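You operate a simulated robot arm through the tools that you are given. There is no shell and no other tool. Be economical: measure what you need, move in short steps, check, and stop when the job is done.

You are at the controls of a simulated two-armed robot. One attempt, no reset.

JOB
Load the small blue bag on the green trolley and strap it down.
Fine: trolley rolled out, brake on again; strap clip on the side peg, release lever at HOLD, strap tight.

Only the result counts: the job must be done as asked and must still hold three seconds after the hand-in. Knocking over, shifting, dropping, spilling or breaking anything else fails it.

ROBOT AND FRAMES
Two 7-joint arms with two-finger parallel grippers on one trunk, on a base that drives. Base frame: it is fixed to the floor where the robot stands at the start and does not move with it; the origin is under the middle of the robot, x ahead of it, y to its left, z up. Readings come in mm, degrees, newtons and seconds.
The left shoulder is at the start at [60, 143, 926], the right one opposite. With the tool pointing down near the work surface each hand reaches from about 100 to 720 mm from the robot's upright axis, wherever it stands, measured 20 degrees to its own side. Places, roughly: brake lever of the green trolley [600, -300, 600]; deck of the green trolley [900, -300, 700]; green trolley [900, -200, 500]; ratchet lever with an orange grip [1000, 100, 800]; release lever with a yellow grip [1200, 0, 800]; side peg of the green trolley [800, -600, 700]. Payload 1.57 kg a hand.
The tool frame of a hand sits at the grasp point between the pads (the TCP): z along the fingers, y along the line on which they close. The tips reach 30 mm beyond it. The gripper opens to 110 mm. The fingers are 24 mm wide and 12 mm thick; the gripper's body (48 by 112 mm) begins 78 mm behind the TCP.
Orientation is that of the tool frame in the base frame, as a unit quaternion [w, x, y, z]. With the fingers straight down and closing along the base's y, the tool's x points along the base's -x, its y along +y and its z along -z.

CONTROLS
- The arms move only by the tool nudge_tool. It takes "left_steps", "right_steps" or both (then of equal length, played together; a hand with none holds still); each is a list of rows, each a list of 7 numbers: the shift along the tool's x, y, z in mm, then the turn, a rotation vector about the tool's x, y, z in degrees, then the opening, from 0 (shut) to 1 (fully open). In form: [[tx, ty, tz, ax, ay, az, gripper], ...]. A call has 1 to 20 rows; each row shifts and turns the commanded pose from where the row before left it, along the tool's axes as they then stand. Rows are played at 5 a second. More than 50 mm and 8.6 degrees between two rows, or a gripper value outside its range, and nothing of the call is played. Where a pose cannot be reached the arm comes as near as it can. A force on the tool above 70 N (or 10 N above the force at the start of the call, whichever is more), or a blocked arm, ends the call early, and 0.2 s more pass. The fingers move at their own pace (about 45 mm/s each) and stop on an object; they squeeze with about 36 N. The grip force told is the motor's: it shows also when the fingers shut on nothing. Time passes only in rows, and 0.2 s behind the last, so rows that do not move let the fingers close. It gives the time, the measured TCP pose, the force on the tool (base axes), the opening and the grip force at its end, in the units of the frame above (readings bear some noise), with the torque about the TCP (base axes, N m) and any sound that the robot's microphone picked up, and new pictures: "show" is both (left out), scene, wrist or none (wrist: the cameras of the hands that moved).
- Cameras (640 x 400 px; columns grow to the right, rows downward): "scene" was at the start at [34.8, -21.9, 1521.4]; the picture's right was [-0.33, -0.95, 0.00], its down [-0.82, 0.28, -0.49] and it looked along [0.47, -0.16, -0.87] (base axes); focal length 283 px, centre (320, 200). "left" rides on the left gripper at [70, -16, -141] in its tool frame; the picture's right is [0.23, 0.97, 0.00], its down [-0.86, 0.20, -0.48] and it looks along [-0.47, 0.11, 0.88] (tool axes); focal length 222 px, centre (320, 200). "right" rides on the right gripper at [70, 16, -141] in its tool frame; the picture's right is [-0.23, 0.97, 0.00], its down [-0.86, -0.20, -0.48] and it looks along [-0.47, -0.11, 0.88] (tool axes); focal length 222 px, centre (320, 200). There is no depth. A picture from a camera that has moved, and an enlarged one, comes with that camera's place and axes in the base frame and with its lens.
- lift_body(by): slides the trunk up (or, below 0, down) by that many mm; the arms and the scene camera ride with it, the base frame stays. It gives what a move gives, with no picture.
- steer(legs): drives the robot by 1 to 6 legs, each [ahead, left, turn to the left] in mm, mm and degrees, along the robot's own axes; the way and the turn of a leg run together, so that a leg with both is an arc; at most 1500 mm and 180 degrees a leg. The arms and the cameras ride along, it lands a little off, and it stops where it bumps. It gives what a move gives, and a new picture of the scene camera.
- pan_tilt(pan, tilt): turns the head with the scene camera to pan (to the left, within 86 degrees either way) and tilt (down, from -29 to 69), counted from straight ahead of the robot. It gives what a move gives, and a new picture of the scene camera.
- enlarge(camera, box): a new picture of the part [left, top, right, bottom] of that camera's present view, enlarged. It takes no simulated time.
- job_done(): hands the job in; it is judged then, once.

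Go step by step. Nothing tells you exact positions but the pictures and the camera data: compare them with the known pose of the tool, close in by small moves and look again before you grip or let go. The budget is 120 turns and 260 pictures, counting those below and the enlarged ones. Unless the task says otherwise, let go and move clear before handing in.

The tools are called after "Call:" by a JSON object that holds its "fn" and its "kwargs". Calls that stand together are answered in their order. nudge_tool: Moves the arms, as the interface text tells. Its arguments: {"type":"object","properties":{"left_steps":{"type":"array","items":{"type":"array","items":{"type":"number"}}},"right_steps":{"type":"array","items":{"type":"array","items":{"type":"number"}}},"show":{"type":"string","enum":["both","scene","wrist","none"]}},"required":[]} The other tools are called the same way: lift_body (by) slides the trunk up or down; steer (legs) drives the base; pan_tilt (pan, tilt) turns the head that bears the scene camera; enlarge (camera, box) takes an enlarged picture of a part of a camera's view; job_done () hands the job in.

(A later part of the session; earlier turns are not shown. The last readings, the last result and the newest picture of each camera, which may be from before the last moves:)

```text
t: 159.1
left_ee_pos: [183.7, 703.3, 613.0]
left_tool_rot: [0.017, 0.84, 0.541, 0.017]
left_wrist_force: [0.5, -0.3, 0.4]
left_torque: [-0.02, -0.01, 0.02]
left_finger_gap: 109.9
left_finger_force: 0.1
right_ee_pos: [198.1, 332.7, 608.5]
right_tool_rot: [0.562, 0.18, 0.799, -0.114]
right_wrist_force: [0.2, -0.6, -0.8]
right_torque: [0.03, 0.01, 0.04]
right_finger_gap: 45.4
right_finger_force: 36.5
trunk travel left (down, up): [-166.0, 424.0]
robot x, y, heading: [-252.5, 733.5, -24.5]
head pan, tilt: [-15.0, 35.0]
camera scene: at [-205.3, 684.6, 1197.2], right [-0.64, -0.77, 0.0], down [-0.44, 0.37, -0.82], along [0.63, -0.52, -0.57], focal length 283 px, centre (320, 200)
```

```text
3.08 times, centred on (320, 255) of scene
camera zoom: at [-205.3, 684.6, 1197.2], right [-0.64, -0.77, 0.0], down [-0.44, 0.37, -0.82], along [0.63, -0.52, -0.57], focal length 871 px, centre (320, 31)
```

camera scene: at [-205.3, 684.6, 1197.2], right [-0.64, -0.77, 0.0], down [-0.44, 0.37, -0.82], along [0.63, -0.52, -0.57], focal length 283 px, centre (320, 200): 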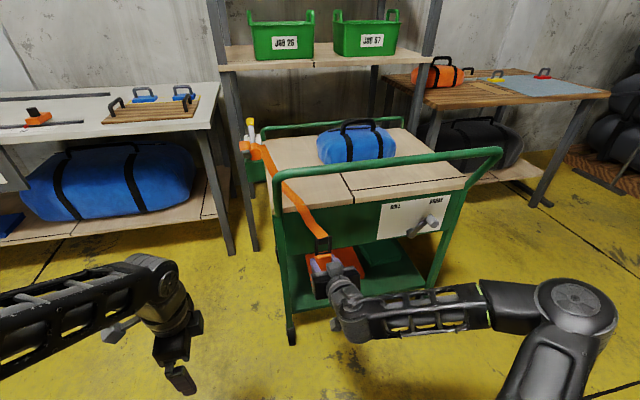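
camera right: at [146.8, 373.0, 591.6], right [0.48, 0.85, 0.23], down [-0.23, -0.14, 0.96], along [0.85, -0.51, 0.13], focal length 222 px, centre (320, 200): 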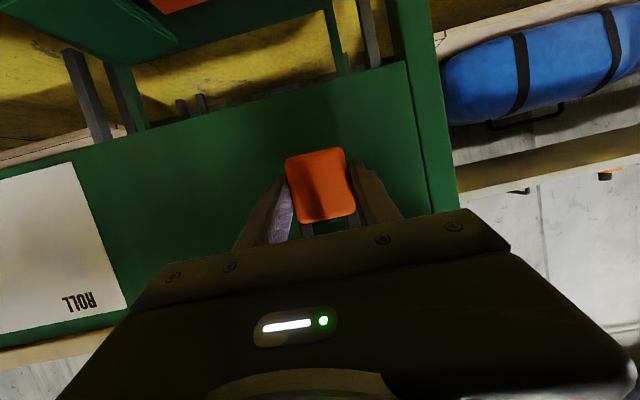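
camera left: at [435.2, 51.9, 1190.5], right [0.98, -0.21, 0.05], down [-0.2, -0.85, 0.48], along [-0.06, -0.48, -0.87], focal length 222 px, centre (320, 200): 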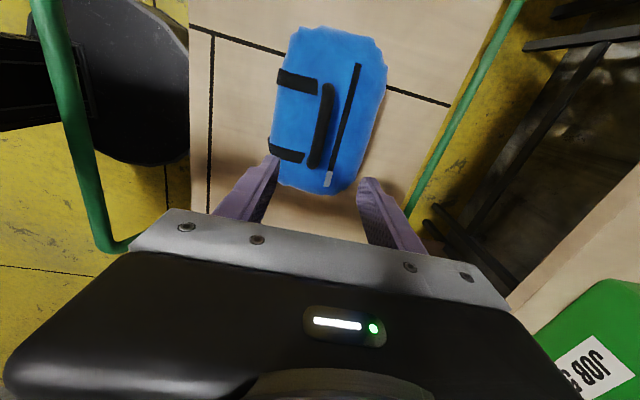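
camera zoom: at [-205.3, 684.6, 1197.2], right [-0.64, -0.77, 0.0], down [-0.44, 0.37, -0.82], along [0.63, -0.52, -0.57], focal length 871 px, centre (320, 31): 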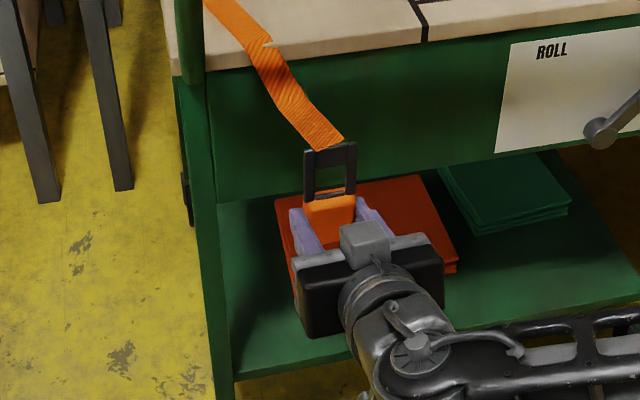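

The clip is off and the strap pays out freely. I back off, raise the trunk so the clip is high, and yaw the hand 30° left for the approach to the side peg.

Call:
{"fn": "steer", "kwargs": {"legs": [[-110, 0, 0]]}}

Call:
{"fn": "lift_body", "kwargs": {"by": 395}}

Call:
{"fn": "nudge_tool", "kwargs": {"right_steps": [[0, 0, 0, -7.03, 0, -2.57, 0], [0, 0, 0, -7.03, 0, -2.57, 0], [0, 0, 0, -7.03, 0, -2.57, 0], [0, 0, 0, -7.03, 0, -2.57, 0]]}}

```text
t: 160.3
left_ee_pos: [83.5, 748.4, 613.9]
left_tool_rot: [0.018, 0.84, 0.542, 0.017]
left_wrist_force: [0.1, -0.4, 0.4]
left_torque: [0.04, 0.02, -0.02]
left_finger_gap: 110.0
left_finger_force: 0.0
right_ee_pos: [99.2, 379.9, 607.9]
right_tool_rot: [0.562, 0.179, 0.8, -0.113]
right_wrist_force: [0.5, 0.1, -0.3]
right_torque: [0.04, 0.0, 0.0]
right_finger_gap: 45.3
right_finger_force: 35.9
trunk travel left (down, up): [-166.0, 424.0]
robot x, y, heading: [-351.5, 769.9, -24.6]
head pan, tilt: [-15.0, 35.0]
camera scene: at [-306.1, 730.7, 1197.3], right [-0.64, -0.77, 0.0], down [-0.44, 0.36, -0.82], along [0.63, -0.52, -0.57], focal length 283 px, centre (320, 200)
```

scene: 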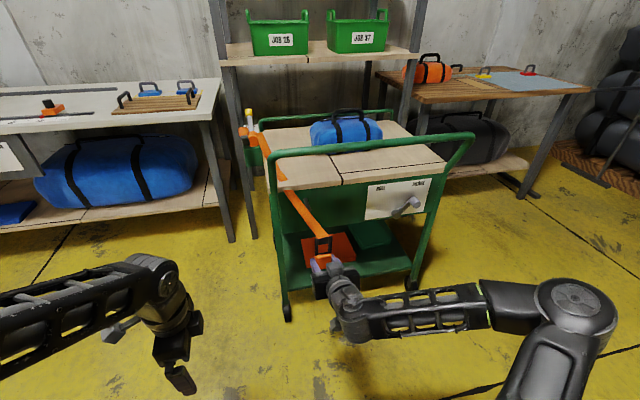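

```text
t: 164.1
left_ee_pos: [83.9, 749.1, 1008.4]
left_tool_rot: [0.017, 0.84, 0.542, 0.017]
left_wrist_force: [0.2, 1.3, -0.5]
left_torque: [0.0, 0.04, 0.01]
left_finger_gap: 110.1
left_finger_force: 0.1
right_ee_pos: [98.1, 379.9, 1003.7]
right_tool_rot: [0.562, 0.179, 0.799, -0.113]
right_wrist_force: [-0.6, -0.1, -0.7]
right_torque: [0.03, 0.04, -0.02]
right_finger_gap: 45.1
right_finger_force: 36.2
trunk travel left (down, up): [-561.0, 29.0]
robot x, y, heading: [-351.1, 775.2, -24.4]
head pan, tilt: [-15.0, 35.0]
```

```text
t: 165.1
left_ee_pos: [84.6, 749.3, 1009.4]
left_tool_rot: [0.018, 0.84, 0.542, 0.017]
left_wrist_force: [-0.5, 0.5, -0.3]
left_torque: [0.01, -0.02, 0.01]
left_finger_gap: 109.9
left_finger_force: 0.1
right_ee_pos: [98.3, 380.4, 1003.6]
right_tool_rot: [0.576, -0.035, 0.816, 0.035]
right_wrist_force: [0.0, 0.3, -1.7]
right_torque: [-0.01, 0.05, 0.0]
right_finger_gap: 45.1
right_finger_force: 36.8
trunk travel left (down, up): [-561.0, 29.0]
robot x, y, heading: [-346.7, 776.7, -24.4]
head pan, tilt: [-15.0, 35.0]
camera scene: at [-306.1, 730.7, 1592.2], right [-0.64, -0.77, 0.0], down [-0.44, 0.36, -0.82], along [0.63, -0.52, -0.57], focal length 283 px, centre (320, 200)
camera right: at [-60.3, 379.9, 985.9], right [-0.02, 0.97, 0.23], down [-0.15, -0.23, 0.96], along [0.99, -0.02, 0.15], focal length 222 px, centre (320, 200)
```

scene: 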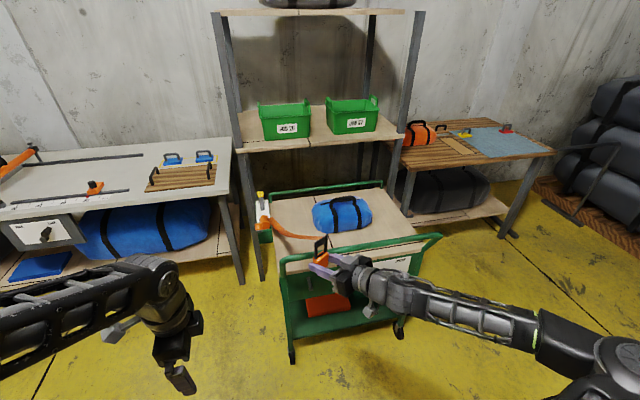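
right: 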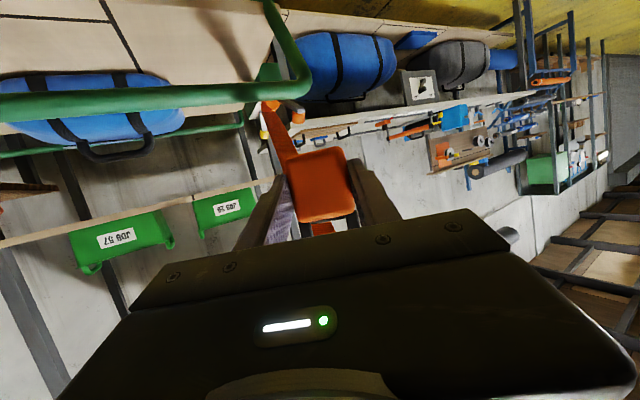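

The hand now points 30° left with the clip held. I slide right, turn 60° left, and travel to the trolley's right side, with the clip carried high over the deck.

Call:
{"fn": "nudge_tool", "kwargs": {"left_steps": [[0, -40, 0, 0, 0, 0, 1], [0, -40, 0, 0, 0, 0, 1], [0, -30, 0, 0, 0, 0, 1]], "show": "none"}}

Call:
{"fn": "steer", "kwargs": {"legs": [[0, -557, 0], [0, 0, 60]]}}

```text
t: 165.9
left_ee_pos: [-15.3, 793.7, 1003.6]
left_tool_rot: [0.019, 0.84, 0.541, 0.016]
left_wrist_force: [0.1, 0.4, 0.1]
left_torque: [-0.05, -0.02, -0.01]
left_finger_gap: 110.0
left_finger_force: 0.1
right_ee_pos: [96.5, 380.6, 1003.9]
right_tool_rot: [0.576, -0.034, 0.816, 0.034]
right_wrist_force: [-0.1, 0.5, -1.1]
right_torque: [0.02, 0.01, -0.03]
right_finger_gap: 45.4
right_finger_force: 36.0
trunk travel left (down, up): [-561.0, 29.0]
robot x, y, heading: [-346.7, 775.3, -24.5]
head pan, tilt: [-15.0, 35.0]
```

```text
t: 171.7
left_ee_pos: [-429.4, 566.0, 1003.0]
left_tool_rot: [0.008, 0.46, 0.888, 0.024]
left_wrist_force: [0.4, 0.8, -0.3]
left_torque: [-0.01, -0.01, 0.0]
left_finger_gap: 110.1
left_finger_force: 0.1
right_ee_pos: [-14.8, 455.4, 1003.2]
right_tool_rot: [0.483, -0.435, 0.691, 0.317]
right_wrist_force: [0.4, 0.4, -0.9]
right_torque: [-0.02, 0.01, -0.01]
right_finger_gap: 45.0
right_finger_force: 36.0
trunk travel left (down, up): [-561.0, 29.0]
robot x, y, heading: [-582.6, 269.9, 35.3]
head pan, tilt: [-15.0, 35.0]
camera scene: at [-520.9, 281.0, 1592.3], right [0.35, -0.94, 0.0], down [-0.54, -0.2, -0.82], along [0.77, 0.28, -0.57], focal length 283 px, centre (320, 200)
```

scene: 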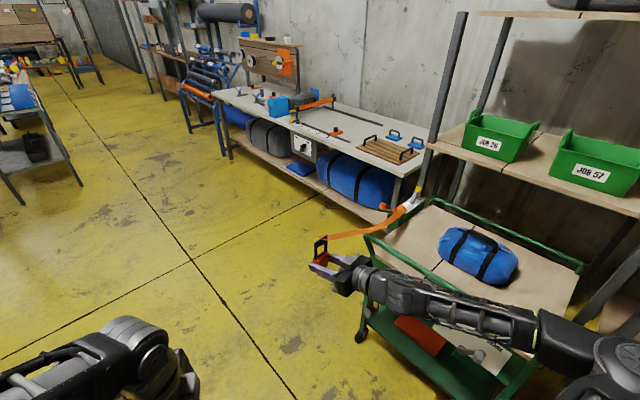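

All fine. I now drive to the right side of the trolley.

Call:
{"fn": "steer", "kwargs": {"legs": [[-311, -873, 0]]}}

Call:
{"fn": "pan_tilt", "kwargs": {"pan": 0, "tilt": 48}}

```text
t: 176.5
left_ee_pos: [-185.3, -320.9, 1004.9]
left_tool_rot: [0.007, 0.462, 0.887, 0.023]
left_wrist_force: [0.6, -0.1, 0.4]
left_torque: [0.0, 0.02, -0.01]
left_finger_gap: 110.2
left_finger_force: 0.1
right_ee_pos: [227.7, -434.2, 1003.2]
right_tool_rot: [0.484, -0.433, 0.692, 0.316]
right_wrist_force: [0.6, -0.4, -1.3]
right_torque: [-0.02, 0.05, 0.03]
right_finger_gap: 45.0
right_finger_force: 36.8
trunk travel left (down, up): [-561.0, 29.0]
robot x, y, heading: [-337.6, -615.9, 35.0]
head pan, tilt: [-15.0, 35.0]
camera scene: at [-278.5, -604.9, 1592.3], right [0.34, -0.94, 0.0], down [-0.54, -0.19, -0.82], along [0.77, 0.28, -0.57], focal length 283 px, centre (320, 200)
```

scene: 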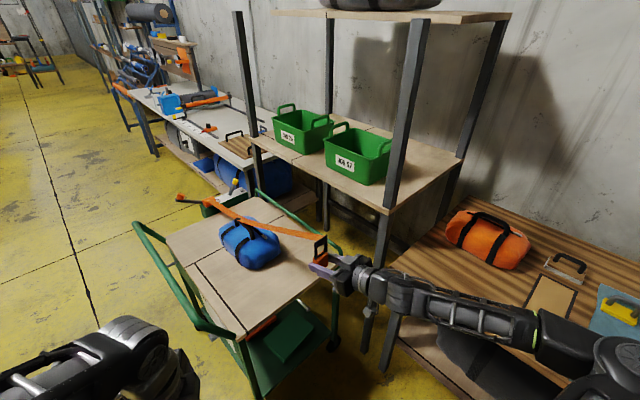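

```text
t: 177.3
left_ee_pos: [-185.4, -318.9, 1004.1]
left_tool_rot: [0.007, 0.462, 0.887, 0.023]
left_wrist_force: [1.2, 0.3, -1.1]
left_torque: [-0.01, -0.01, -0.01]
left_finger_gap: 109.9
left_finger_force: 0.1
right_ee_pos: [228.8, -433.9, 1003.9]
right_tool_rot: [0.484, -0.433, 0.692, 0.315]
right_wrist_force: [0.0, -1.0, -1.1]
right_torque: [-0.05, 0.02, 0.0]
right_finger_gap: 44.9
right_finger_force: 36.2
trunk travel left (down, up): [-561.0, 29.0]
robot x, y, heading: [-340.3, -616.3, 34.9]
head pan, tilt: [0.0, 48.0]
camera scene: at [-296.7, -589.4, 1573.3], right [0.57, -0.82, 0.0], down [-0.61, -0.42, -0.67], along [0.55, 0.38, -0.74], focal length 283 px, centre (320, 200)
```

scene: 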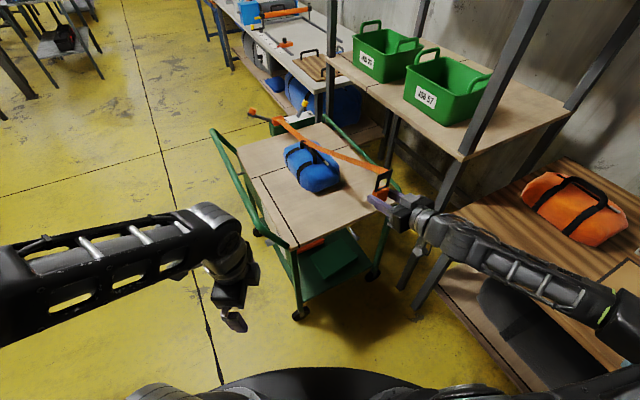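

My right forearm is over the table, so lowering here is unsafe. I yaw the hand another 30° left and stand further to the front-right corner.

Call:
{"fn": "nudge_tool", "kwargs": {"right_steps": [[0, 0, 0, -7.03, 0, -2.57, 0], [0, 0, 0, -7.03, 0, -2.57, 0], [0, 0, 0, -7.03, 0, -2.57, 0], [0, 0, 0, -7.03, 0, -2.57, 0]], "left_steps": [[0, -20, 0, 0, 0, 0, 1], [0, -20, 0, 0, 0, 0, 1], [0, -20, 0, 0, 0, 0, 1], [0, -20, 0, 0, 0, 0, 1]], "show": "none"}}

Call:
{"fn": "steer", "kwargs": {"legs": [[164, 260, 0], [0, 0, -30]]}}

```text
t: 178.3
left_ee_pos: [-208.5, -348.9, 1031.6]
left_tool_rot: [0.007, 0.462, 0.886, 0.022]
left_wrist_force: [-0.7, 0.3, 0.3]
left_torque: [-0.04, 0.01, 0.0]
left_finger_gap: 110.2
left_finger_force: 0.0
left hand out of reach, approached as far as the arm can: row 1, 2, 3, 4
right_ee_pos: [230.0, -433.9, 1003.4]
right_tool_rot: [-0.391, 0.597, -0.554, -0.429]
right_wrist_force: [0.0, 0.1, -0.9]
right_torque: [-0.02, 0.04, -0.02]
right_finger_gap: 45.3
right_finger_force: 36.1
trunk travel left (down, up): [-561.0, 29.0]
robot x, y, heading: [-337.6, -619.6, 34.8]
head pan, tilt: [0.0, 48.0]
```

```text
t: 181.9
left_ee_pos: [-107.1, -144.0, 1032.2]
left_tool_rot: [0.012, 0.676, 0.736, 0.02]
left_wrist_force: [1.1, -0.5, 0.1]
left_torque: [0.02, -0.01, -0.01]
left_finger_gap: 110.0
left_finger_force: 0.0
right_ee_pos: [229.4, -436.3, 1003.8]
right_tool_rot: [0.488, -0.433, 0.69, 0.313]
right_wrist_force: [-0.4, 0.4, -0.4]
right_torque: [-0.02, 0.01, 0.02]
right_finger_gap: 45.3
right_finger_force: 36.0
trunk travel left (down, up): [-561.0, 29.0]
robot x, y, heading: [-349.9, -308.8, 4.6]
head pan, tilt: [0.0, 48.0]
camera scene: at [-303.7, -306.1, 1573.2], right [0.08, -1.0, 0.0], down [-0.74, -0.06, -0.67], along [0.67, 0.06, -0.74], focal length 283 px, centre (320, 200)
```

scene: 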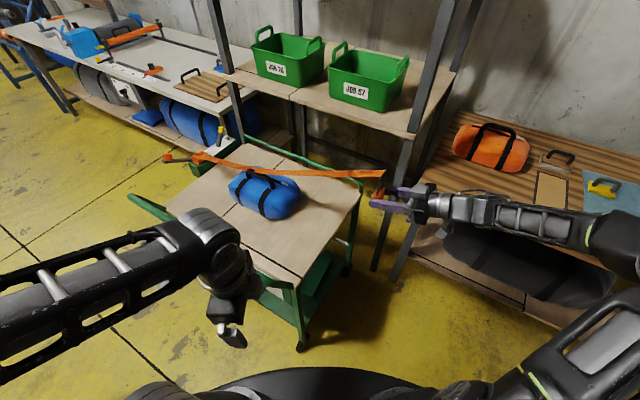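

The hand points straight at the trolley's right side with the arm clear of the table. I look for the side peg.

Call:
{"fn": "enlarge", "kwargs": {"camera": "scene", "box": [300, 160, 460, 280]}}

Call:
{"fn": "enlarge", "kwargs": {"camera": "right", "box": [0, 0, 640, 260]}}

```text
3.33 times, centred on (380, 220) of scene
camera zoom: at [-303.7, -306.1, 1573.2], right [0.08, -1.0, 0.0], down [-0.74, -0.06, -0.67], along [0.67, 0.06, -0.74], focal length 944 px, centre (120, 133)
```

zoom: 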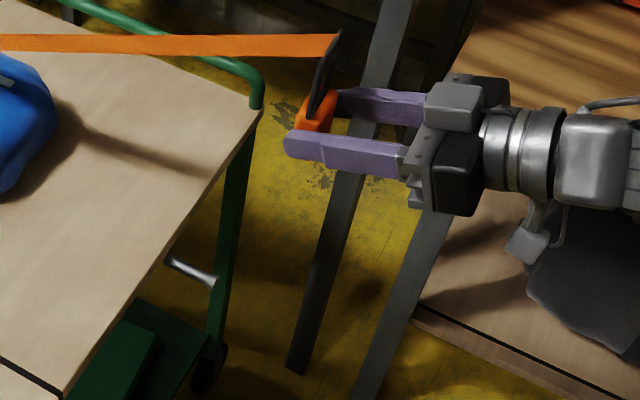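

```text
1.00 times, centred on (320, 130) of right
camera zoom: at [145.7, -571.5, 984.5], right [-0.85, 0.48, 0.22], down [0.11, -0.25, 0.96], along [0.52, 0.84, 0.15], focal length 222 px, centre (320, 270)
```

zoom: 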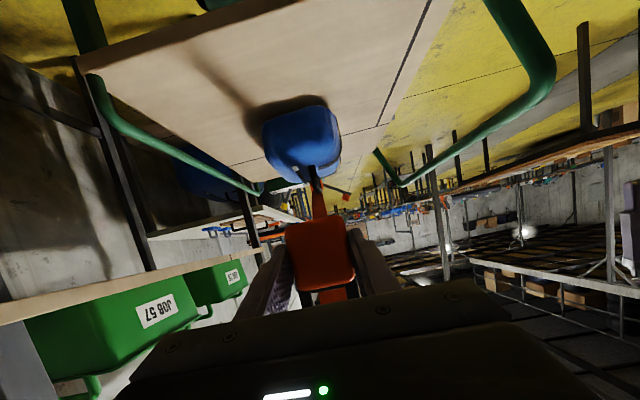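

Peg tip triangulates to A=403, L=−212, z=693; the ring opening sits about 50 mm above my TCP. I lower the trunk to bring the ring to peg height and look.

Call:
{"fn": "lift_body", "kwargs": {"by": -358}}

Call:
{"fn": "pan_tilt", "kwargs": {"pan": -8, "tilt": 45}}

Call:
{"fn": "enlarge", "kwargs": {"camera": "scene", "box": [260, 80, 400, 190]}}

Call:
{"fn": "enlarge", "kwargs": {"camera": "right", "box": [160, 0, 480, 240]}}

```text
t: 185.3
left_ee_pos: [-107.3, -142.7, 674.3]
left_tool_rot: [0.012, 0.677, 0.736, 0.019]
left_wrist_force: [0.0, -0.3, -0.5]
left_torque: [0.01, 0.02, 0.01]
left_finger_gap: 109.9
left_finger_force: 0.0
right_ee_pos: [228.7, -434.9, 646.2]
right_tool_rot: [0.488, -0.433, 0.69, 0.314]
right_wrist_force: [0.5, 0.5, -1.6]
right_torque: [-0.06, 0.0, 0.02]
right_finger_gap: 45.2
right_finger_force: 35.8
trunk travel left (down, up): [-203.0, 387.0]
robot x, y, heading: [-356.2, -308.3, 4.8]
head pan, tilt: [0.0, 48.0]
```

```text
t: 186.0
left_ee_pos: [-107.3, -142.9, 673.5]
left_tool_rot: [0.012, 0.676, 0.736, 0.019]
left_wrist_force: [0.6, 0.6, -0.4]
left_torque: [-0.03, 0.03, 0.02]
left_finger_gap: 110.0
left_finger_force: 0.1
right_ee_pos: [228.8, -434.9, 644.7]
right_tool_rot: [0.488, -0.433, 0.691, 0.313]
right_wrist_force: [-0.3, -1.1, -0.9]
right_torque: [0.02, 0.02, -0.01]
right_finger_gap: 45.4
right_finger_force: 36.0
trunk travel left (down, up): [-203.0, 387.0]
robot x, y, heading: [-356.3, -309.4, 4.6]
head pan, tilt: [-8.0, 45.0]
camera scene: at [-301.1, -317.0, 1219.4], right [-0.06, -1.0, 0.0], down [-0.71, 0.04, -0.71], along [0.71, -0.04, -0.71], focal length 283 px, centre (320, 200)
```

scene: 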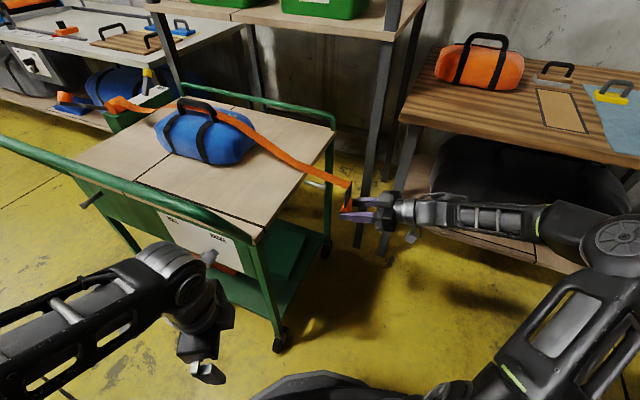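

```text
3.64 times, centred on (330, 135) of scene
camera zoom: at [-301.1, -317.0, 1219.4], right [-0.06, -1.0, 0.0], down [-0.71, 0.04, -0.71], along [0.71, -0.04, -0.71], focal length 1030 px, centre (284, 436)
```

zoom: 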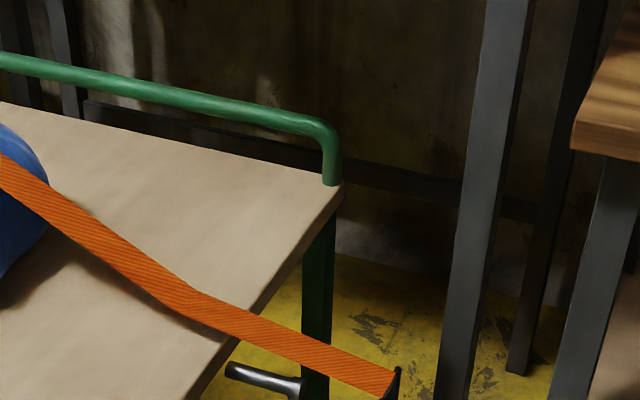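

```text
1.67 times, centred on (320, 120) of right
camera zoom: at [145.7, -571.4, 626.5], right [-0.85, 0.48, 0.22], down [0.11, -0.25, 0.96], along [0.52, 0.84, 0.15], focal length 370 px, centre (320, 333)
```

zoom: 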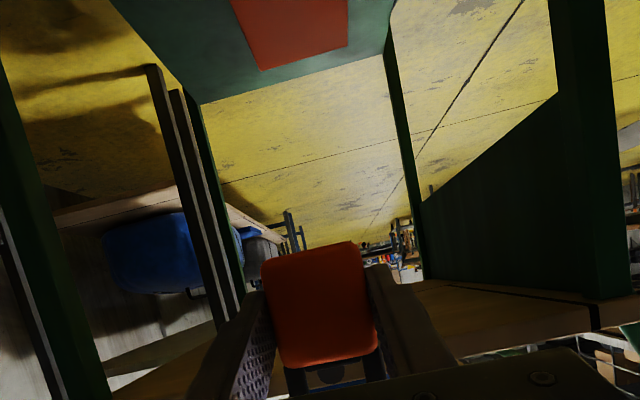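

In the wrist view something round shows in the ring opening — likely the peg. I zoom in on both views.

Call:
{"fn": "enlarge", "kwargs": {"camera": "right", "box": [260, 120, 400, 240]}}

Call:
{"fn": "enlarge", "kwargs": {"camera": "scene", "box": [290, 150, 410, 250]}}

```text
3.33 times, centred on (330, 180) of right
camera zoom: at [145.7, -571.4, 626.5], right [-0.85, 0.48, 0.22], down [0.11, -0.25, 0.96], along [0.52, 0.84, 0.15], focal length 740 px, centre (287, 267)
```

zoom: 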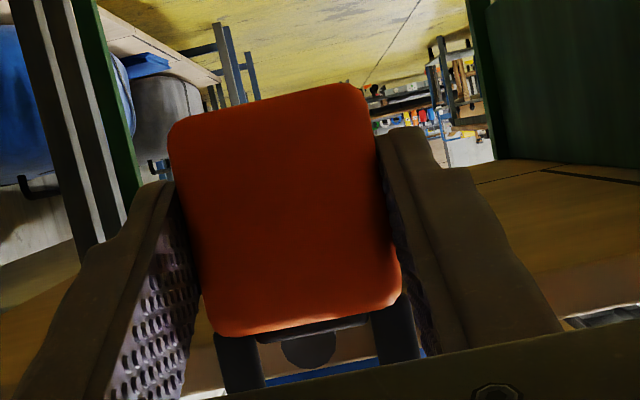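

```text
4.00 times, centred on (350, 200) of scene
camera zoom: at [-301.1, -317.0, 1219.4], right [-0.06, -1.0, 0.0], down [-0.71, 0.04, -0.71], along [0.71, -0.04, -0.71], focal length 1132 px, centre (200, 200)
```

zoom: 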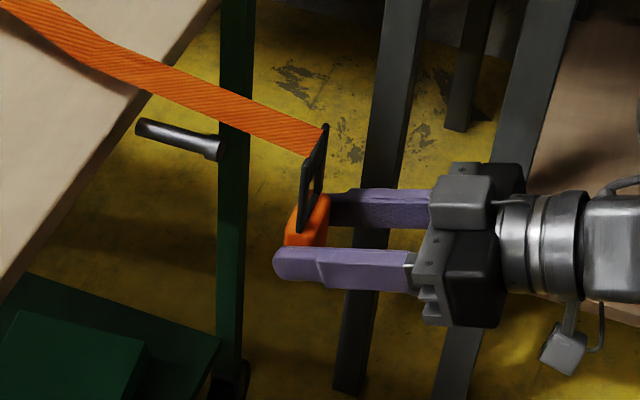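

The peg is seen through the ring, 10 mm to the right of centre, height matches. I shift the hand 10 mm and advance 60 mm along the peg axis.

Call:
{"fn": "nudge_tool", "kwargs": {"right_steps": [[0, -5, 0, 0, 0, 0, 0], [0, -5, 0, 0, 0, 0, 0]], "show": "none"}}

Call:
{"fn": "steer", "kwargs": {"legs": [[27, 47, 0]]}}

Call:
{"fn": "enlarge", "kwargs": {"camera": "right", "box": [260, 120, 400, 240]}}

Call:
{"fn": "enlarge", "kwargs": {"camera": "scene", "box": [290, 150, 410, 250]}}

```text
t: 186.6
left_ee_pos: [-107.1, -142.9, 674.6]
left_tool_rot: [0.012, 0.676, 0.736, 0.021]
left_wrist_force: [-0.1, -0.1, -0.3]
left_torque: [-0.02, 0.02, -0.02]
left_finger_gap: 110.2
left_finger_force: 0.1
right_ee_pos: [238.6, -438.0, 645.4]
right_tool_rot: [0.488, -0.434, 0.69, 0.314]
right_wrist_force: [-1.1, 0.1, -1.0]
right_torque: [-0.05, 0.0, 0.02]
right_finger_gap: 45.6
right_finger_force: 36.1
trunk travel left (down, up): [-203.0, 387.0]
robot x, y, heading: [-355.6, -308.9, 4.8]
head pan, tilt: [-8.0, 45.0]
```

```text
t: 187.6
left_ee_pos: [-83.4, -93.2, 674.5]
left_tool_rot: [0.011, 0.677, 0.736, 0.019]
left_wrist_force: [0.0, 0.5, 0.4]
left_torque: [-0.03, 0.01, 0.01]
left_finger_gap: 109.7
left_finger_force: 0.1
right_ee_pos: [261.9, -390.5, 646.3]
right_tool_rot: [0.489, -0.432, 0.69, 0.312]
right_wrist_force: [-0.3, 0.0, -1.1]
right_torque: [-0.02, -0.02, -0.02]
right_finger_gap: 45.3
right_finger_force: 35.7
trunk travel left (down, up): [-203.0, 387.0]
robot x, y, heading: [-328.1, -257.5, 4.9]
head pan, tilt: [-8.0, 45.0]
camera scene: at [-277.7, -267.6, 1219.4], right [-0.06, -1.0, 0.0], down [-0.71, 0.04, -0.71], along [0.71, -0.04, -0.71], focal length 283 px, centre (320, 200)
```

scene: 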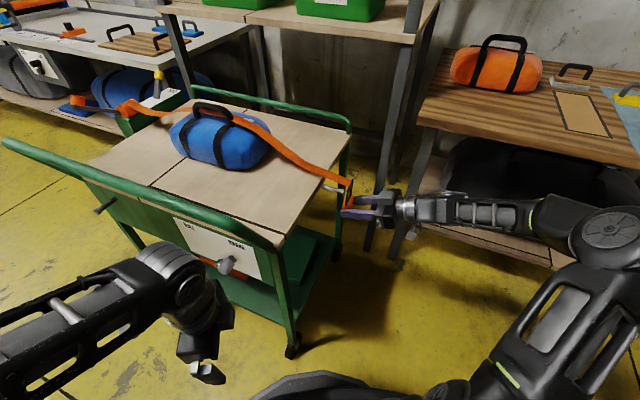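

```text
3.33 times, centred on (330, 180) of right
camera zoom: at [178.0, -526.9, 626.2], right [-0.85, 0.48, 0.22], down [0.11, -0.25, 0.96], along [0.52, 0.84, 0.15], focal length 740 px, centre (287, 267)
```

zoom: 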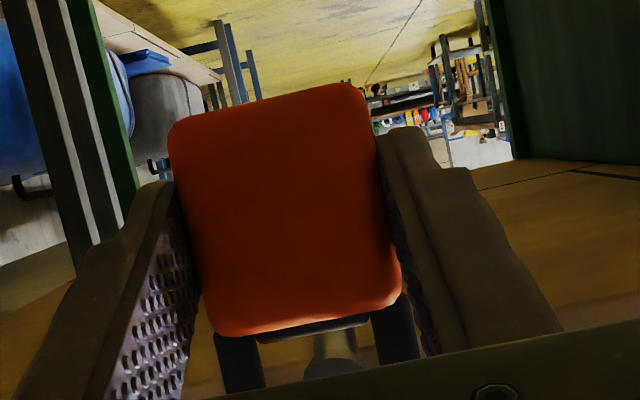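

```text
4.00 times, centred on (350, 200) of scene
camera zoom: at [-277.7, -267.6, 1219.4], right [-0.06, -1.0, 0.0], down [-0.71, 0.04, -0.71], along [0.71, -0.04, -0.71], focal length 1132 px, centre (200, 200)
```

zoom: 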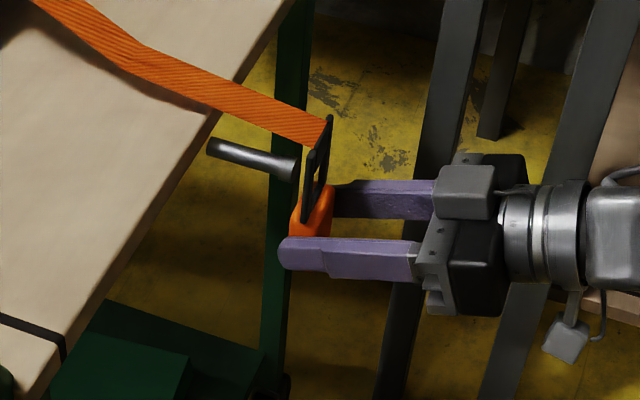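

Nearly threaded: I trim −6 mm in height and 3 mm sideways, then advance 45 mm onto the peg.

Call:
{"fn": "lift_body", "kwargs": {"by": -6}}

Call:
{"fn": "nudge_tool", "kwargs": {"right_steps": [[0, 3, 0, 0, 0, 0, 0]], "show": "none"}}

Call:
{"fn": "steer", "kwargs": {"legs": [[15, 26, 0]]}}

Call:
{"fn": "enlarge", "kwargs": {"camera": "scene", "box": [290, 140, 410, 240]}}

Call:
{"fn": "enlarge", "kwargs": {"camera": "right", "box": [260, 120, 400, 240]}}

```text
t: 188.1
left_ee_pos: [-84.1, -94.9, 667.9]
left_tool_rot: [0.013, 0.676, 0.737, 0.019]
left_wrist_force: [0.4, -0.1, -0.1]
left_torque: [-0.01, 0.0, 0.01]
left_finger_gap: 109.9
left_finger_force: 0.1
right_ee_pos: [260.7, -391.0, 639.4]
right_tool_rot: [0.488, -0.433, 0.69, 0.313]
right_wrist_force: [-0.4, 0.2, -0.6]
right_torque: [0.0, -0.01, -0.03]
right_finger_gap: 45.3
right_finger_force: 36.2
trunk travel left (down, up): [-197.0, 393.0]
robot x, y, heading: [-332.5, -259.0, 4.8]
head pan, tilt: [-8.0, 45.0]
```

```text
t: 188.5
left_ee_pos: [-84.7, -93.9, 668.4]
left_tool_rot: [0.012, 0.676, 0.737, 0.019]
left_wrist_force: [-0.3, 0.2, 0.2]
left_torque: [-0.03, 0.01, -0.03]
left_finger_gap: 109.7
left_finger_force: 0.2
right_ee_pos: [257.9, -390.0, 639.0]
right_tool_rot: [0.489, -0.432, 0.69, 0.313]
right_wrist_force: [-0.3, 0.0, -1.3]
right_torque: [-0.02, 0.04, 0.0]
right_finger_gap: 45.1
right_finger_force: 35.6
trunk travel left (down, up): [-197.0, 393.0]
robot x, y, heading: [-330.8, -260.4, 4.7]
head pan, tilt: [-8.0, 45.0]
```

```text
t: 189.4
left_ee_pos: [-71.9, -66.0, 669.1]
left_tool_rot: [0.014, 0.676, 0.737, 0.02]
left_wrist_force: [-0.5, -0.7, -0.1]
left_torque: [-0.02, 0.0, 0.01]
left_finger_gap: 110.0
left_finger_force: 0.1
right_ee_pos: [271.8, -358.4, 642.1]
right_tool_rot: [0.489, -0.435, 0.687, 0.315]
right_wrist_force: [11.3, 14.3, 15.0]
right_torque: [-0.74, 0.52, 0.04]
right_finger_gap: 45.2
right_finger_force: 36.0
trunk travel left (down, up): [-197.0, 393.0]
robot x, y, heading: [-317.8, -233.6, 4.7]
head pan, tilt: [-8.0, 45.0]
camera scene: at [-264.9, -239.1, 1213.6], right [-0.06, -1.0, 0.0], down [-0.71, 0.04, -0.71], along [0.71, -0.04, -0.71], focal length 283 px, centre (320, 200)
```

scene: 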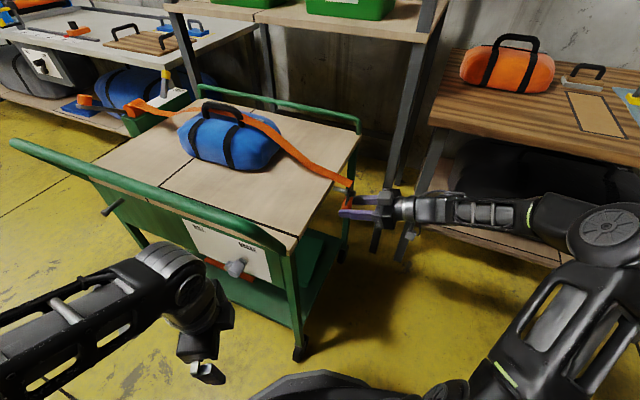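

```text
4.00 times, centred on (350, 190) of scene
camera zoom: at [-264.9, -239.1, 1213.6], right [-0.06, -1.0, 0.0], down [-0.71, 0.04, -0.71], along [0.71, -0.04, -0.71], focal length 1132 px, centre (200, 240)
```

zoom: 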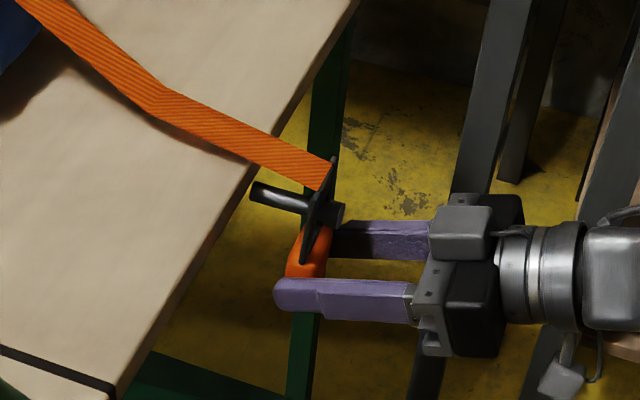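

```text
3.33 times, centred on (330, 180) of right
camera zoom: at [189.4, -494.9, 622.3], right [-0.85, 0.48, 0.22], down [0.11, -0.25, 0.96], along [0.52, 0.84, 0.16], focal length 740 px, centre (287, 267)
```

zoom: 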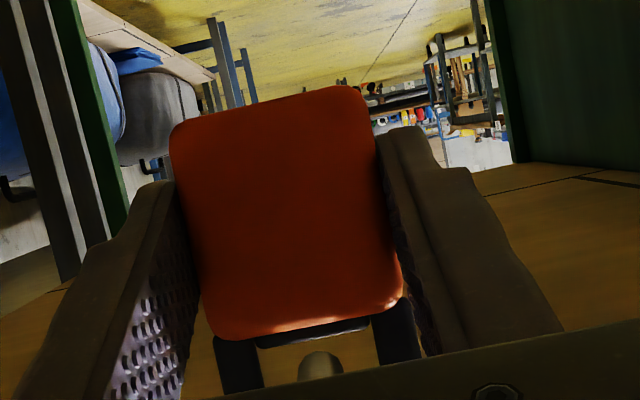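

The ring is over the peg's end; it presses a bit low, so I raise 5 mm and advance further.

Call:
{"fn": "lift_body", "kwargs": {"by": 5}}

Call:
{"fn": "steer", "kwargs": {"legs": [[11, 19, 0]]}}

Call:
{"fn": "enlarge", "kwargs": {"camera": "scene", "box": [290, 140, 410, 240]}}

```text
t: 189.9
left_ee_pos: [-71.7, -66.1, 673.4]
left_tool_rot: [0.012, 0.676, 0.737, 0.02]
left_wrist_force: [-0.3, 0.0, 0.0]
left_torque: [0.04, 0.02, -0.01]
left_finger_gap: 110.1
left_finger_force: 0.0
right_ee_pos: [272.1, -360.1, 646.5]
right_tool_rot: [0.49, -0.434, 0.687, 0.315]
right_wrist_force: [-0.4, -0.4, -1.3]
right_torque: [-0.03, -0.05, -0.01]
right_finger_gap: 45.3
right_finger_force: 36.0
trunk travel left (down, up): [-202.0, 388.0]
robot x, y, heading: [-317.3, -234.5, 4.8]
head pan, tilt: [-8.0, 45.0]
```

```text
t: 190.7
left_ee_pos: [-61.1, -46.0, 673.9]
left_tool_rot: [0.012, 0.676, 0.736, 0.019]
left_wrist_force: [0.3, 0.0, -0.6]
left_torque: [0.02, 0.01, -0.01]
left_finger_gap: 109.8
left_finger_force: 0.0
right_ee_pos: [280.2, -339.0, 645.8]
right_tool_rot: [0.49, -0.433, 0.688, 0.314]
right_wrist_force: [-0.5, 0.0, -1.4]
right_torque: [-0.06, 0.04, -0.04]
right_finger_gap: 45.2
right_finger_force: 35.4
trunk travel left (down, up): [-202.0, 388.0]
robot x, y, heading: [-307.9, -210.7, 4.8]
head pan, tilt: [-8.0, 45.0]
camera scene: at [-255.2, -220.6, 1218.4], right [-0.06, -1.0, 0.0], down [-0.71, 0.04, -0.71], along [0.71, -0.04, -0.71], focal length 283 px, centre (320, 200)
```

scene: 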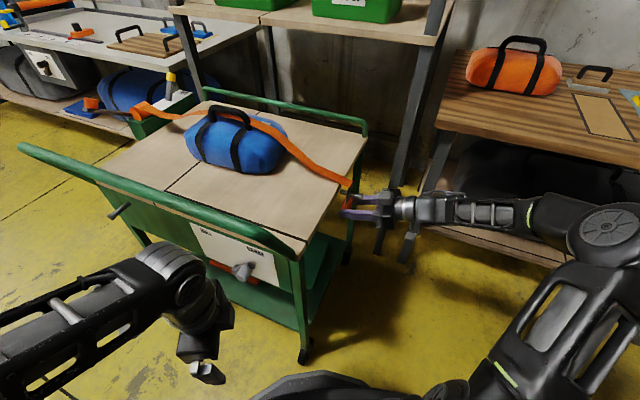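

```text
4.00 times, centred on (350, 190) of scene
camera zoom: at [-255.2, -220.6, 1218.4], right [-0.06, -1.0, 0.0], down [-0.71, 0.04, -0.71], along [0.71, -0.04, -0.71], focal length 1132 px, centre (200, 240)
```

zoom: 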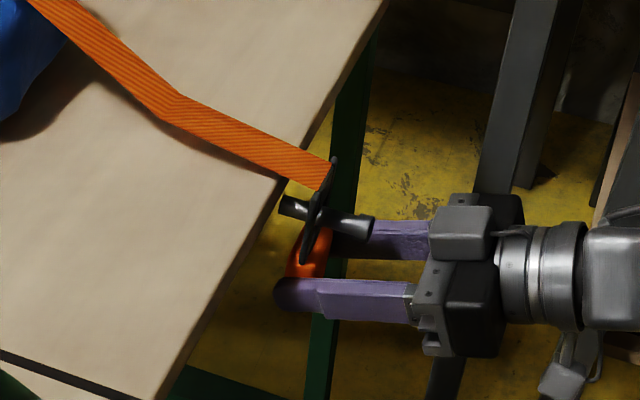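

The ring is well onto the peg. I advance slightly more, then open the gripper and back straight off.

Call:
{"fn": "steer", "kwargs": {"legs": [[6, 10, 0]]}}

Call:
{"fn": "nudge_tool", "kwargs": {"right_steps": [[0, 0, 0, 0, 0, 0, 0.55], [0, 0, 0, 0, 0, 0, 0.65], [0, 0, 0, 0, 0, 0, 0.7], [0, 0, 0, 0, 0, 0, 0.7]], "show": "none"}}

Call:
{"fn": "steer", "kwargs": {"legs": [[-50, -87, 0]]}}

Call:
{"fn": "enlarge", "kwargs": {"camera": "scene", "box": [290, 120, 410, 220]}}

```text
t: 191.4
left_ee_pos: [-56.7, -36.7, 672.4]
left_tool_rot: [0.012, 0.676, 0.737, 0.02]
left_wrist_force: [-0.1, -0.1, 0.2]
left_torque: [-0.04, -0.01, 0.01]
left_finger_gap: 109.7
left_finger_force: 0.1
right_ee_pos: [286.4, -329.5, 646.2]
right_tool_rot: [0.49, -0.434, 0.688, 0.315]
right_wrist_force: [0.7, -0.4, -0.5]
right_torque: [0.01, 0.03, 0.05]
right_finger_gap: 45.3
right_finger_force: 36.3
trunk travel left (down, up): [-202.0, 388.0]
robot x, y, heading: [-305.5, -205.3, 4.7]
head pan, tilt: [-8.0, 45.0]
camera scene: at [-250.0, -210.3, 1218.4], right [-0.06, -1.0, 0.0], down [-0.71, 0.04, -0.71], along [0.71, -0.04, -0.71], focal length 283 px, centre (320, 200)
```

scene: 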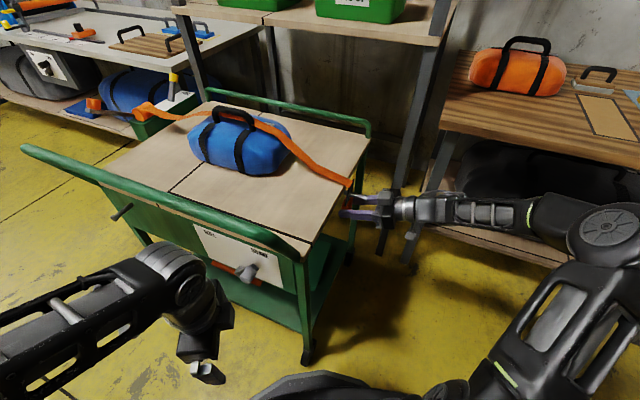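

```text
t: 192.4
left_ee_pos: [-57.4, -35.3, 672.6]
left_tool_rot: [0.012, 0.677, 0.736, 0.019]
left_wrist_force: [0.4, 0.0, 0.6]
left_torque: [0.01, 0.03, -0.01]
left_finger_gap: 109.9
left_finger_force: 0.1
right_ee_pos: [286.2, -329.0, 646.6]
right_tool_rot: [0.489, -0.434, 0.688, 0.315]
right_wrist_force: [-0.3, 0.0, 0.0]
right_torque: [0.04, -0.04, -0.01]
right_finger_gap: 77.0
right_finger_force: 0.2
trunk travel left (down, up): [-202.0, 388.0]
robot x, y, heading: [-298.4, -199.9, 4.9]
head pan, tilt: [-8.0, 45.0]
```

```text
t: 193.6
left_ee_pos: [-98.7, -126.7, 673.2]
left_tool_rot: [0.012, 0.676, 0.737, 0.019]
left_wrist_force: [0.3, 0.5, 0.1]
left_torque: [0.0, 0.03, 0.01]
left_finger_gap: 110.2
left_finger_force: 0.1
right_ee_pos: [243.0, -421.3, 647.1]
right_tool_rot: [0.49, -0.434, 0.688, 0.315]
right_wrist_force: [0.1, 0.2, 0.5]
right_torque: [0.01, 0.02, 0.01]
right_finger_gap: 76.8
right_finger_force: 0.1
trunk travel left (down, up): [-202.0, 388.0]
robot x, y, heading: [-344.7, -292.9, 5.0]
head pan, tilt: [-8.0, 45.0]
camera scene: at [-293.1, -301.0, 1218.4], right [-0.06, -1.0, 0.0], down [-0.71, 0.04, -0.71], along [0.71, -0.04, -0.71], focal length 283 px, centre (320, 200)
```

scene: 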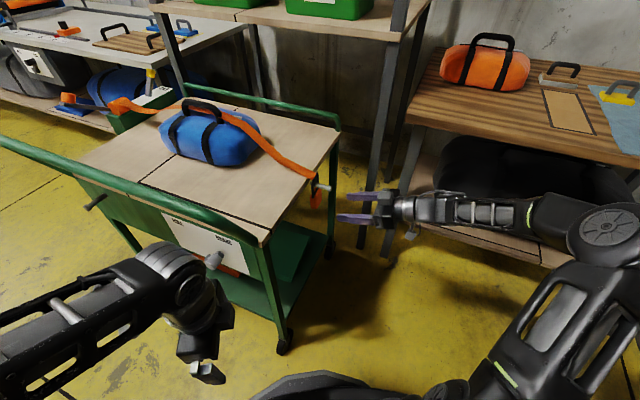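

```text
4.00 times, centred on (350, 170) of scene
camera zoom: at [-293.1, -301.0, 1218.4], right [-0.06, -1.0, 0.0], down [-0.71, 0.04, -0.71], along [0.71, -0.04, -0.71], focal length 1132 px, centre (200, 320)
```

zoom: 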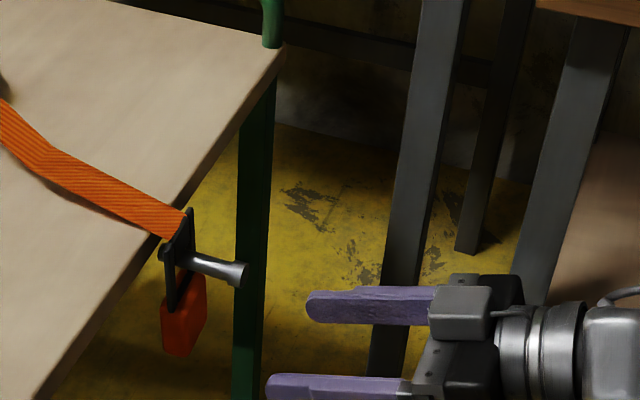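

The clip hangs securely on the side peg. Now the ratchet and release lever on the left side: I raise the trunk and drive around the front to look.

Call:
{"fn": "lift_body", "kwargs": {"by": 385}}

Call:
{"fn": "steer", "kwargs": {"legs": [[-380, 220, 0], [555, 962, 0], [0, 0, -70]]}}

Call:
{"fn": "pan_tilt", "kwargs": {"pan": 0, "tilt": 40}}

```text
t: 197.3
left_ee_pos: [-101.2, -127.5, 1059.4]
left_tool_rot: [0.012, 0.676, 0.736, 0.02]
left_wrist_force: [0.9, 0.4, 0.5]
left_torque: [-0.02, 0.01, 0.02]
left_finger_gap: 110.0
left_finger_force: 0.0
right_ee_pos: [243.6, -421.0, 1032.6]
right_tool_rot: [0.489, -0.434, 0.688, 0.315]
right_wrist_force: [-0.5, 0.7, 0.2]
right_torque: [-0.02, 0.0, 0.01]
right_finger_gap: 76.8
right_finger_force: 0.0
trunk travel left (down, up): [-587.0, 3.0]
robot x, y, heading: [-345.3, -294.0, 4.6]
head pan, tilt: [-8.0, 45.0]
```

```text
t: 208.3
left_ee_pos: [-44.9, 730.9, 1057.2]
left_tool_rot: [0.022, 0.974, 0.225, 0.009]
left_wrist_force: [0.0, -0.9, -0.6]
left_torque: [0.01, -0.02, 0.0]
left_finger_gap: 109.8
left_finger_force: 0.0
right_ee_pos: [-196.2, 305.4, 1031.5]
right_tool_rot: [0.583, 0.032, 0.812, -0.018]
right_wrist_force: [-0.2, -1.1, -0.4]
right_torque: [0.02, -0.05, 0.0]
right_finger_gap: 76.7
right_finger_force: 0.1
trunk travel left (down, up): [-587.0, 3.0]
robot x, y, heading: [-290.5, 902.2, -64.3]
head pan, tilt: [-8.0, 45.0]
camera scene: at [-274.8, 851.5, 1603.4], right [-0.95, -0.3, 0.0], down [-0.22, 0.67, -0.71], along [0.22, -0.67, -0.71], focal length 283 px, centre (320, 200)
```

scene: 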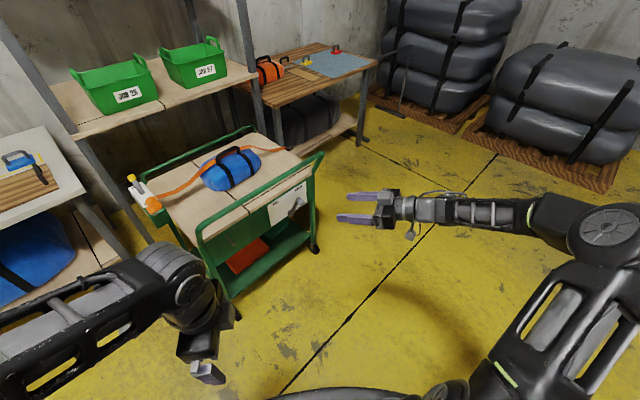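

```text
t: 209.0
left_ee_pos: [-44.5, 731.7, 1058.2]
left_tool_rot: [0.022, 0.974, 0.223, 0.009]
left_wrist_force: [0.0, -0.1, 0.0]
left_torque: [0.03, 0.02, 0.02]
left_finger_gap: 110.1
left_finger_force: 0.0
right_ee_pos: [-196.6, 305.7, 1031.3]
right_tool_rot: [0.582, 0.032, 0.813, -0.019]
right_wrist_force: [-0.5, 0.5, 0.3]
right_torque: [-0.01, -0.02, 0.02]
right_finger_gap: 76.8
right_finger_force: 0.1
trunk travel left (down, up): [-587.0, 3.0]
robot x, y, heading: [-291.6, 901.3, -64.2]
head pan, tilt: [0.0, 40.0]
camera scene: at [-262.6, 852.4, 1610.7], right [-0.9, -0.43, 0.0], down [-0.28, 0.58, -0.77], along [0.33, -0.69, -0.64], focal length 283 px, centre (320, 200)
```

scene: 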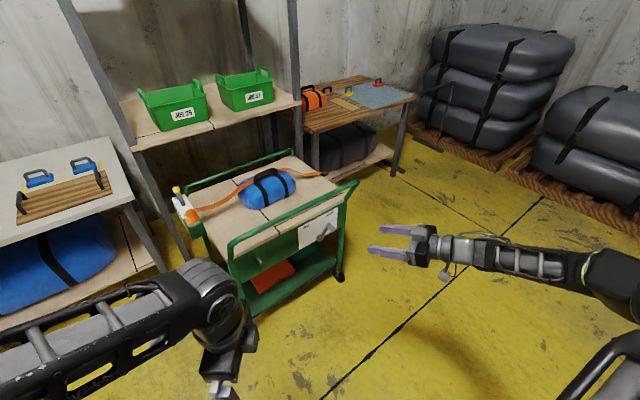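

Call:
{"fn": "enlarge", "kwargs": {"camera": "scene", "box": [150, 160, 250, 260]}}

```text
4.00 times, centred on (200, 210) of scene
camera zoom: at [-262.6, 852.4, 1610.7], right [-0.9, -0.43, 0.0], down [-0.28, 0.58, -0.77], along [0.33, -0.69, -0.64], focal length 1132 px, centre (800, 160)
```

zoom: 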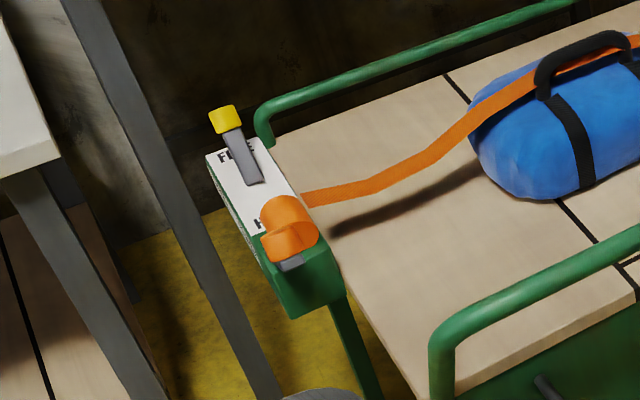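

The release lever (yellow) leans to FREE at the far end; HOLD is at the near end, next to the orange spool. I move to the left side to see the ratchet lever.

Call:
{"fn": "steer", "kwargs": {"legs": [[189, 549, 0], [0, 0, -25]]}}

Call:
{"fn": "pan_tilt", "kwargs": {"pan": 10, "tilt": 45}}

```text
t: 213.5
left_ee_pos: [415.7, 698.3, 1058.8]
left_tool_rot: [0.024, 1.0, -0.001, 0.004]
left_wrist_force: [-1.0, -0.2, -0.3]
left_torque: [-0.01, -0.01, 0.02]
left_finger_gap: 110.0
left_finger_force: 0.1
right_ee_pos: [94.1, 383.6, 1031.8]
right_tool_rot: [0.563, 0.216, 0.784, -0.15]
right_wrist_force: [-0.6, 1.0, 0.3]
right_torque: [0.0, 0.02, 0.0]
right_finger_gap: 76.7
right_finger_force: 0.0
trunk travel left (down, up): [-587.0, 3.0]
robot x, y, heading: [270.2, 958.8, -90.8]
head pan, tilt: [0.0, 40.0]
camera scene: at [274.2, 904.8, 1610.7], right [-1.0, 0.01, 0.0], down [0.0, 0.64, -0.77], along [0.0, -0.77, -0.64], focal length 283 px, centre (320, 200)
```

scene: 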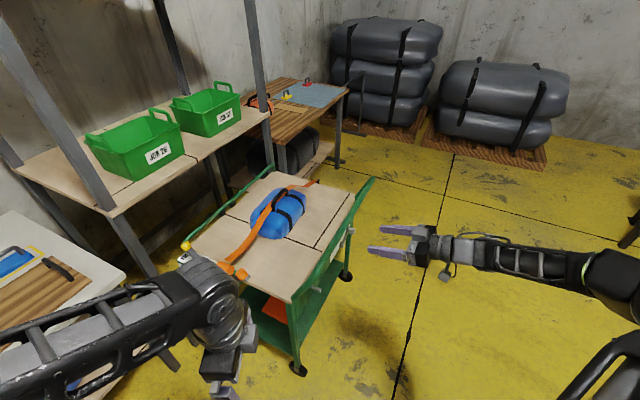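

```text
t: 214.2
left_ee_pos: [416.2, 698.6, 1059.1]
left_tool_rot: [0.023, 1.0, -0.002, 0.004]
left_wrist_force: [0.5, 0.8, 0.1]
left_torque: [0.01, 0.04, 0.0]
left_finger_gap: 110.1
left_finger_force: 0.1
right_ee_pos: [92.9, 383.8, 1031.6]
right_tool_rot: [0.563, 0.215, 0.784, -0.149]
right_wrist_force: [-0.1, 0.7, -0.3]
right_torque: [0.06, -0.01, 0.02]
right_finger_gap: 77.1
right_finger_force: 0.0
trunk travel left (down, up): [-587.0, 3.0]
robot x, y, heading: [273.8, 961.3, -90.4]
head pan, tilt: [10.0, 45.0]
camera scene: at [288.6, 909.6, 1603.5], right [-0.99, -0.17, 0.0], down [-0.12, 0.7, -0.71], along [0.12, -0.7, -0.71], focal length 283 px, centre (320, 200)
```

scene: 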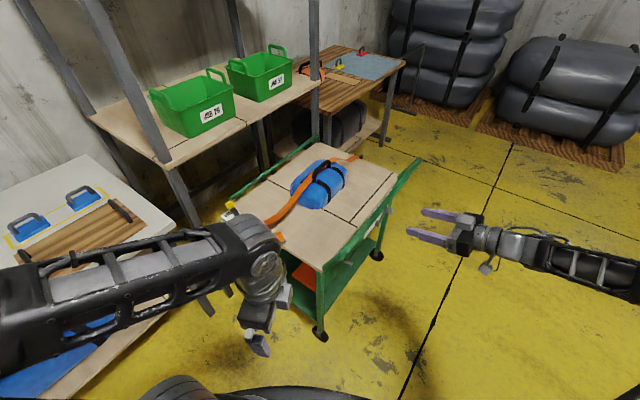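

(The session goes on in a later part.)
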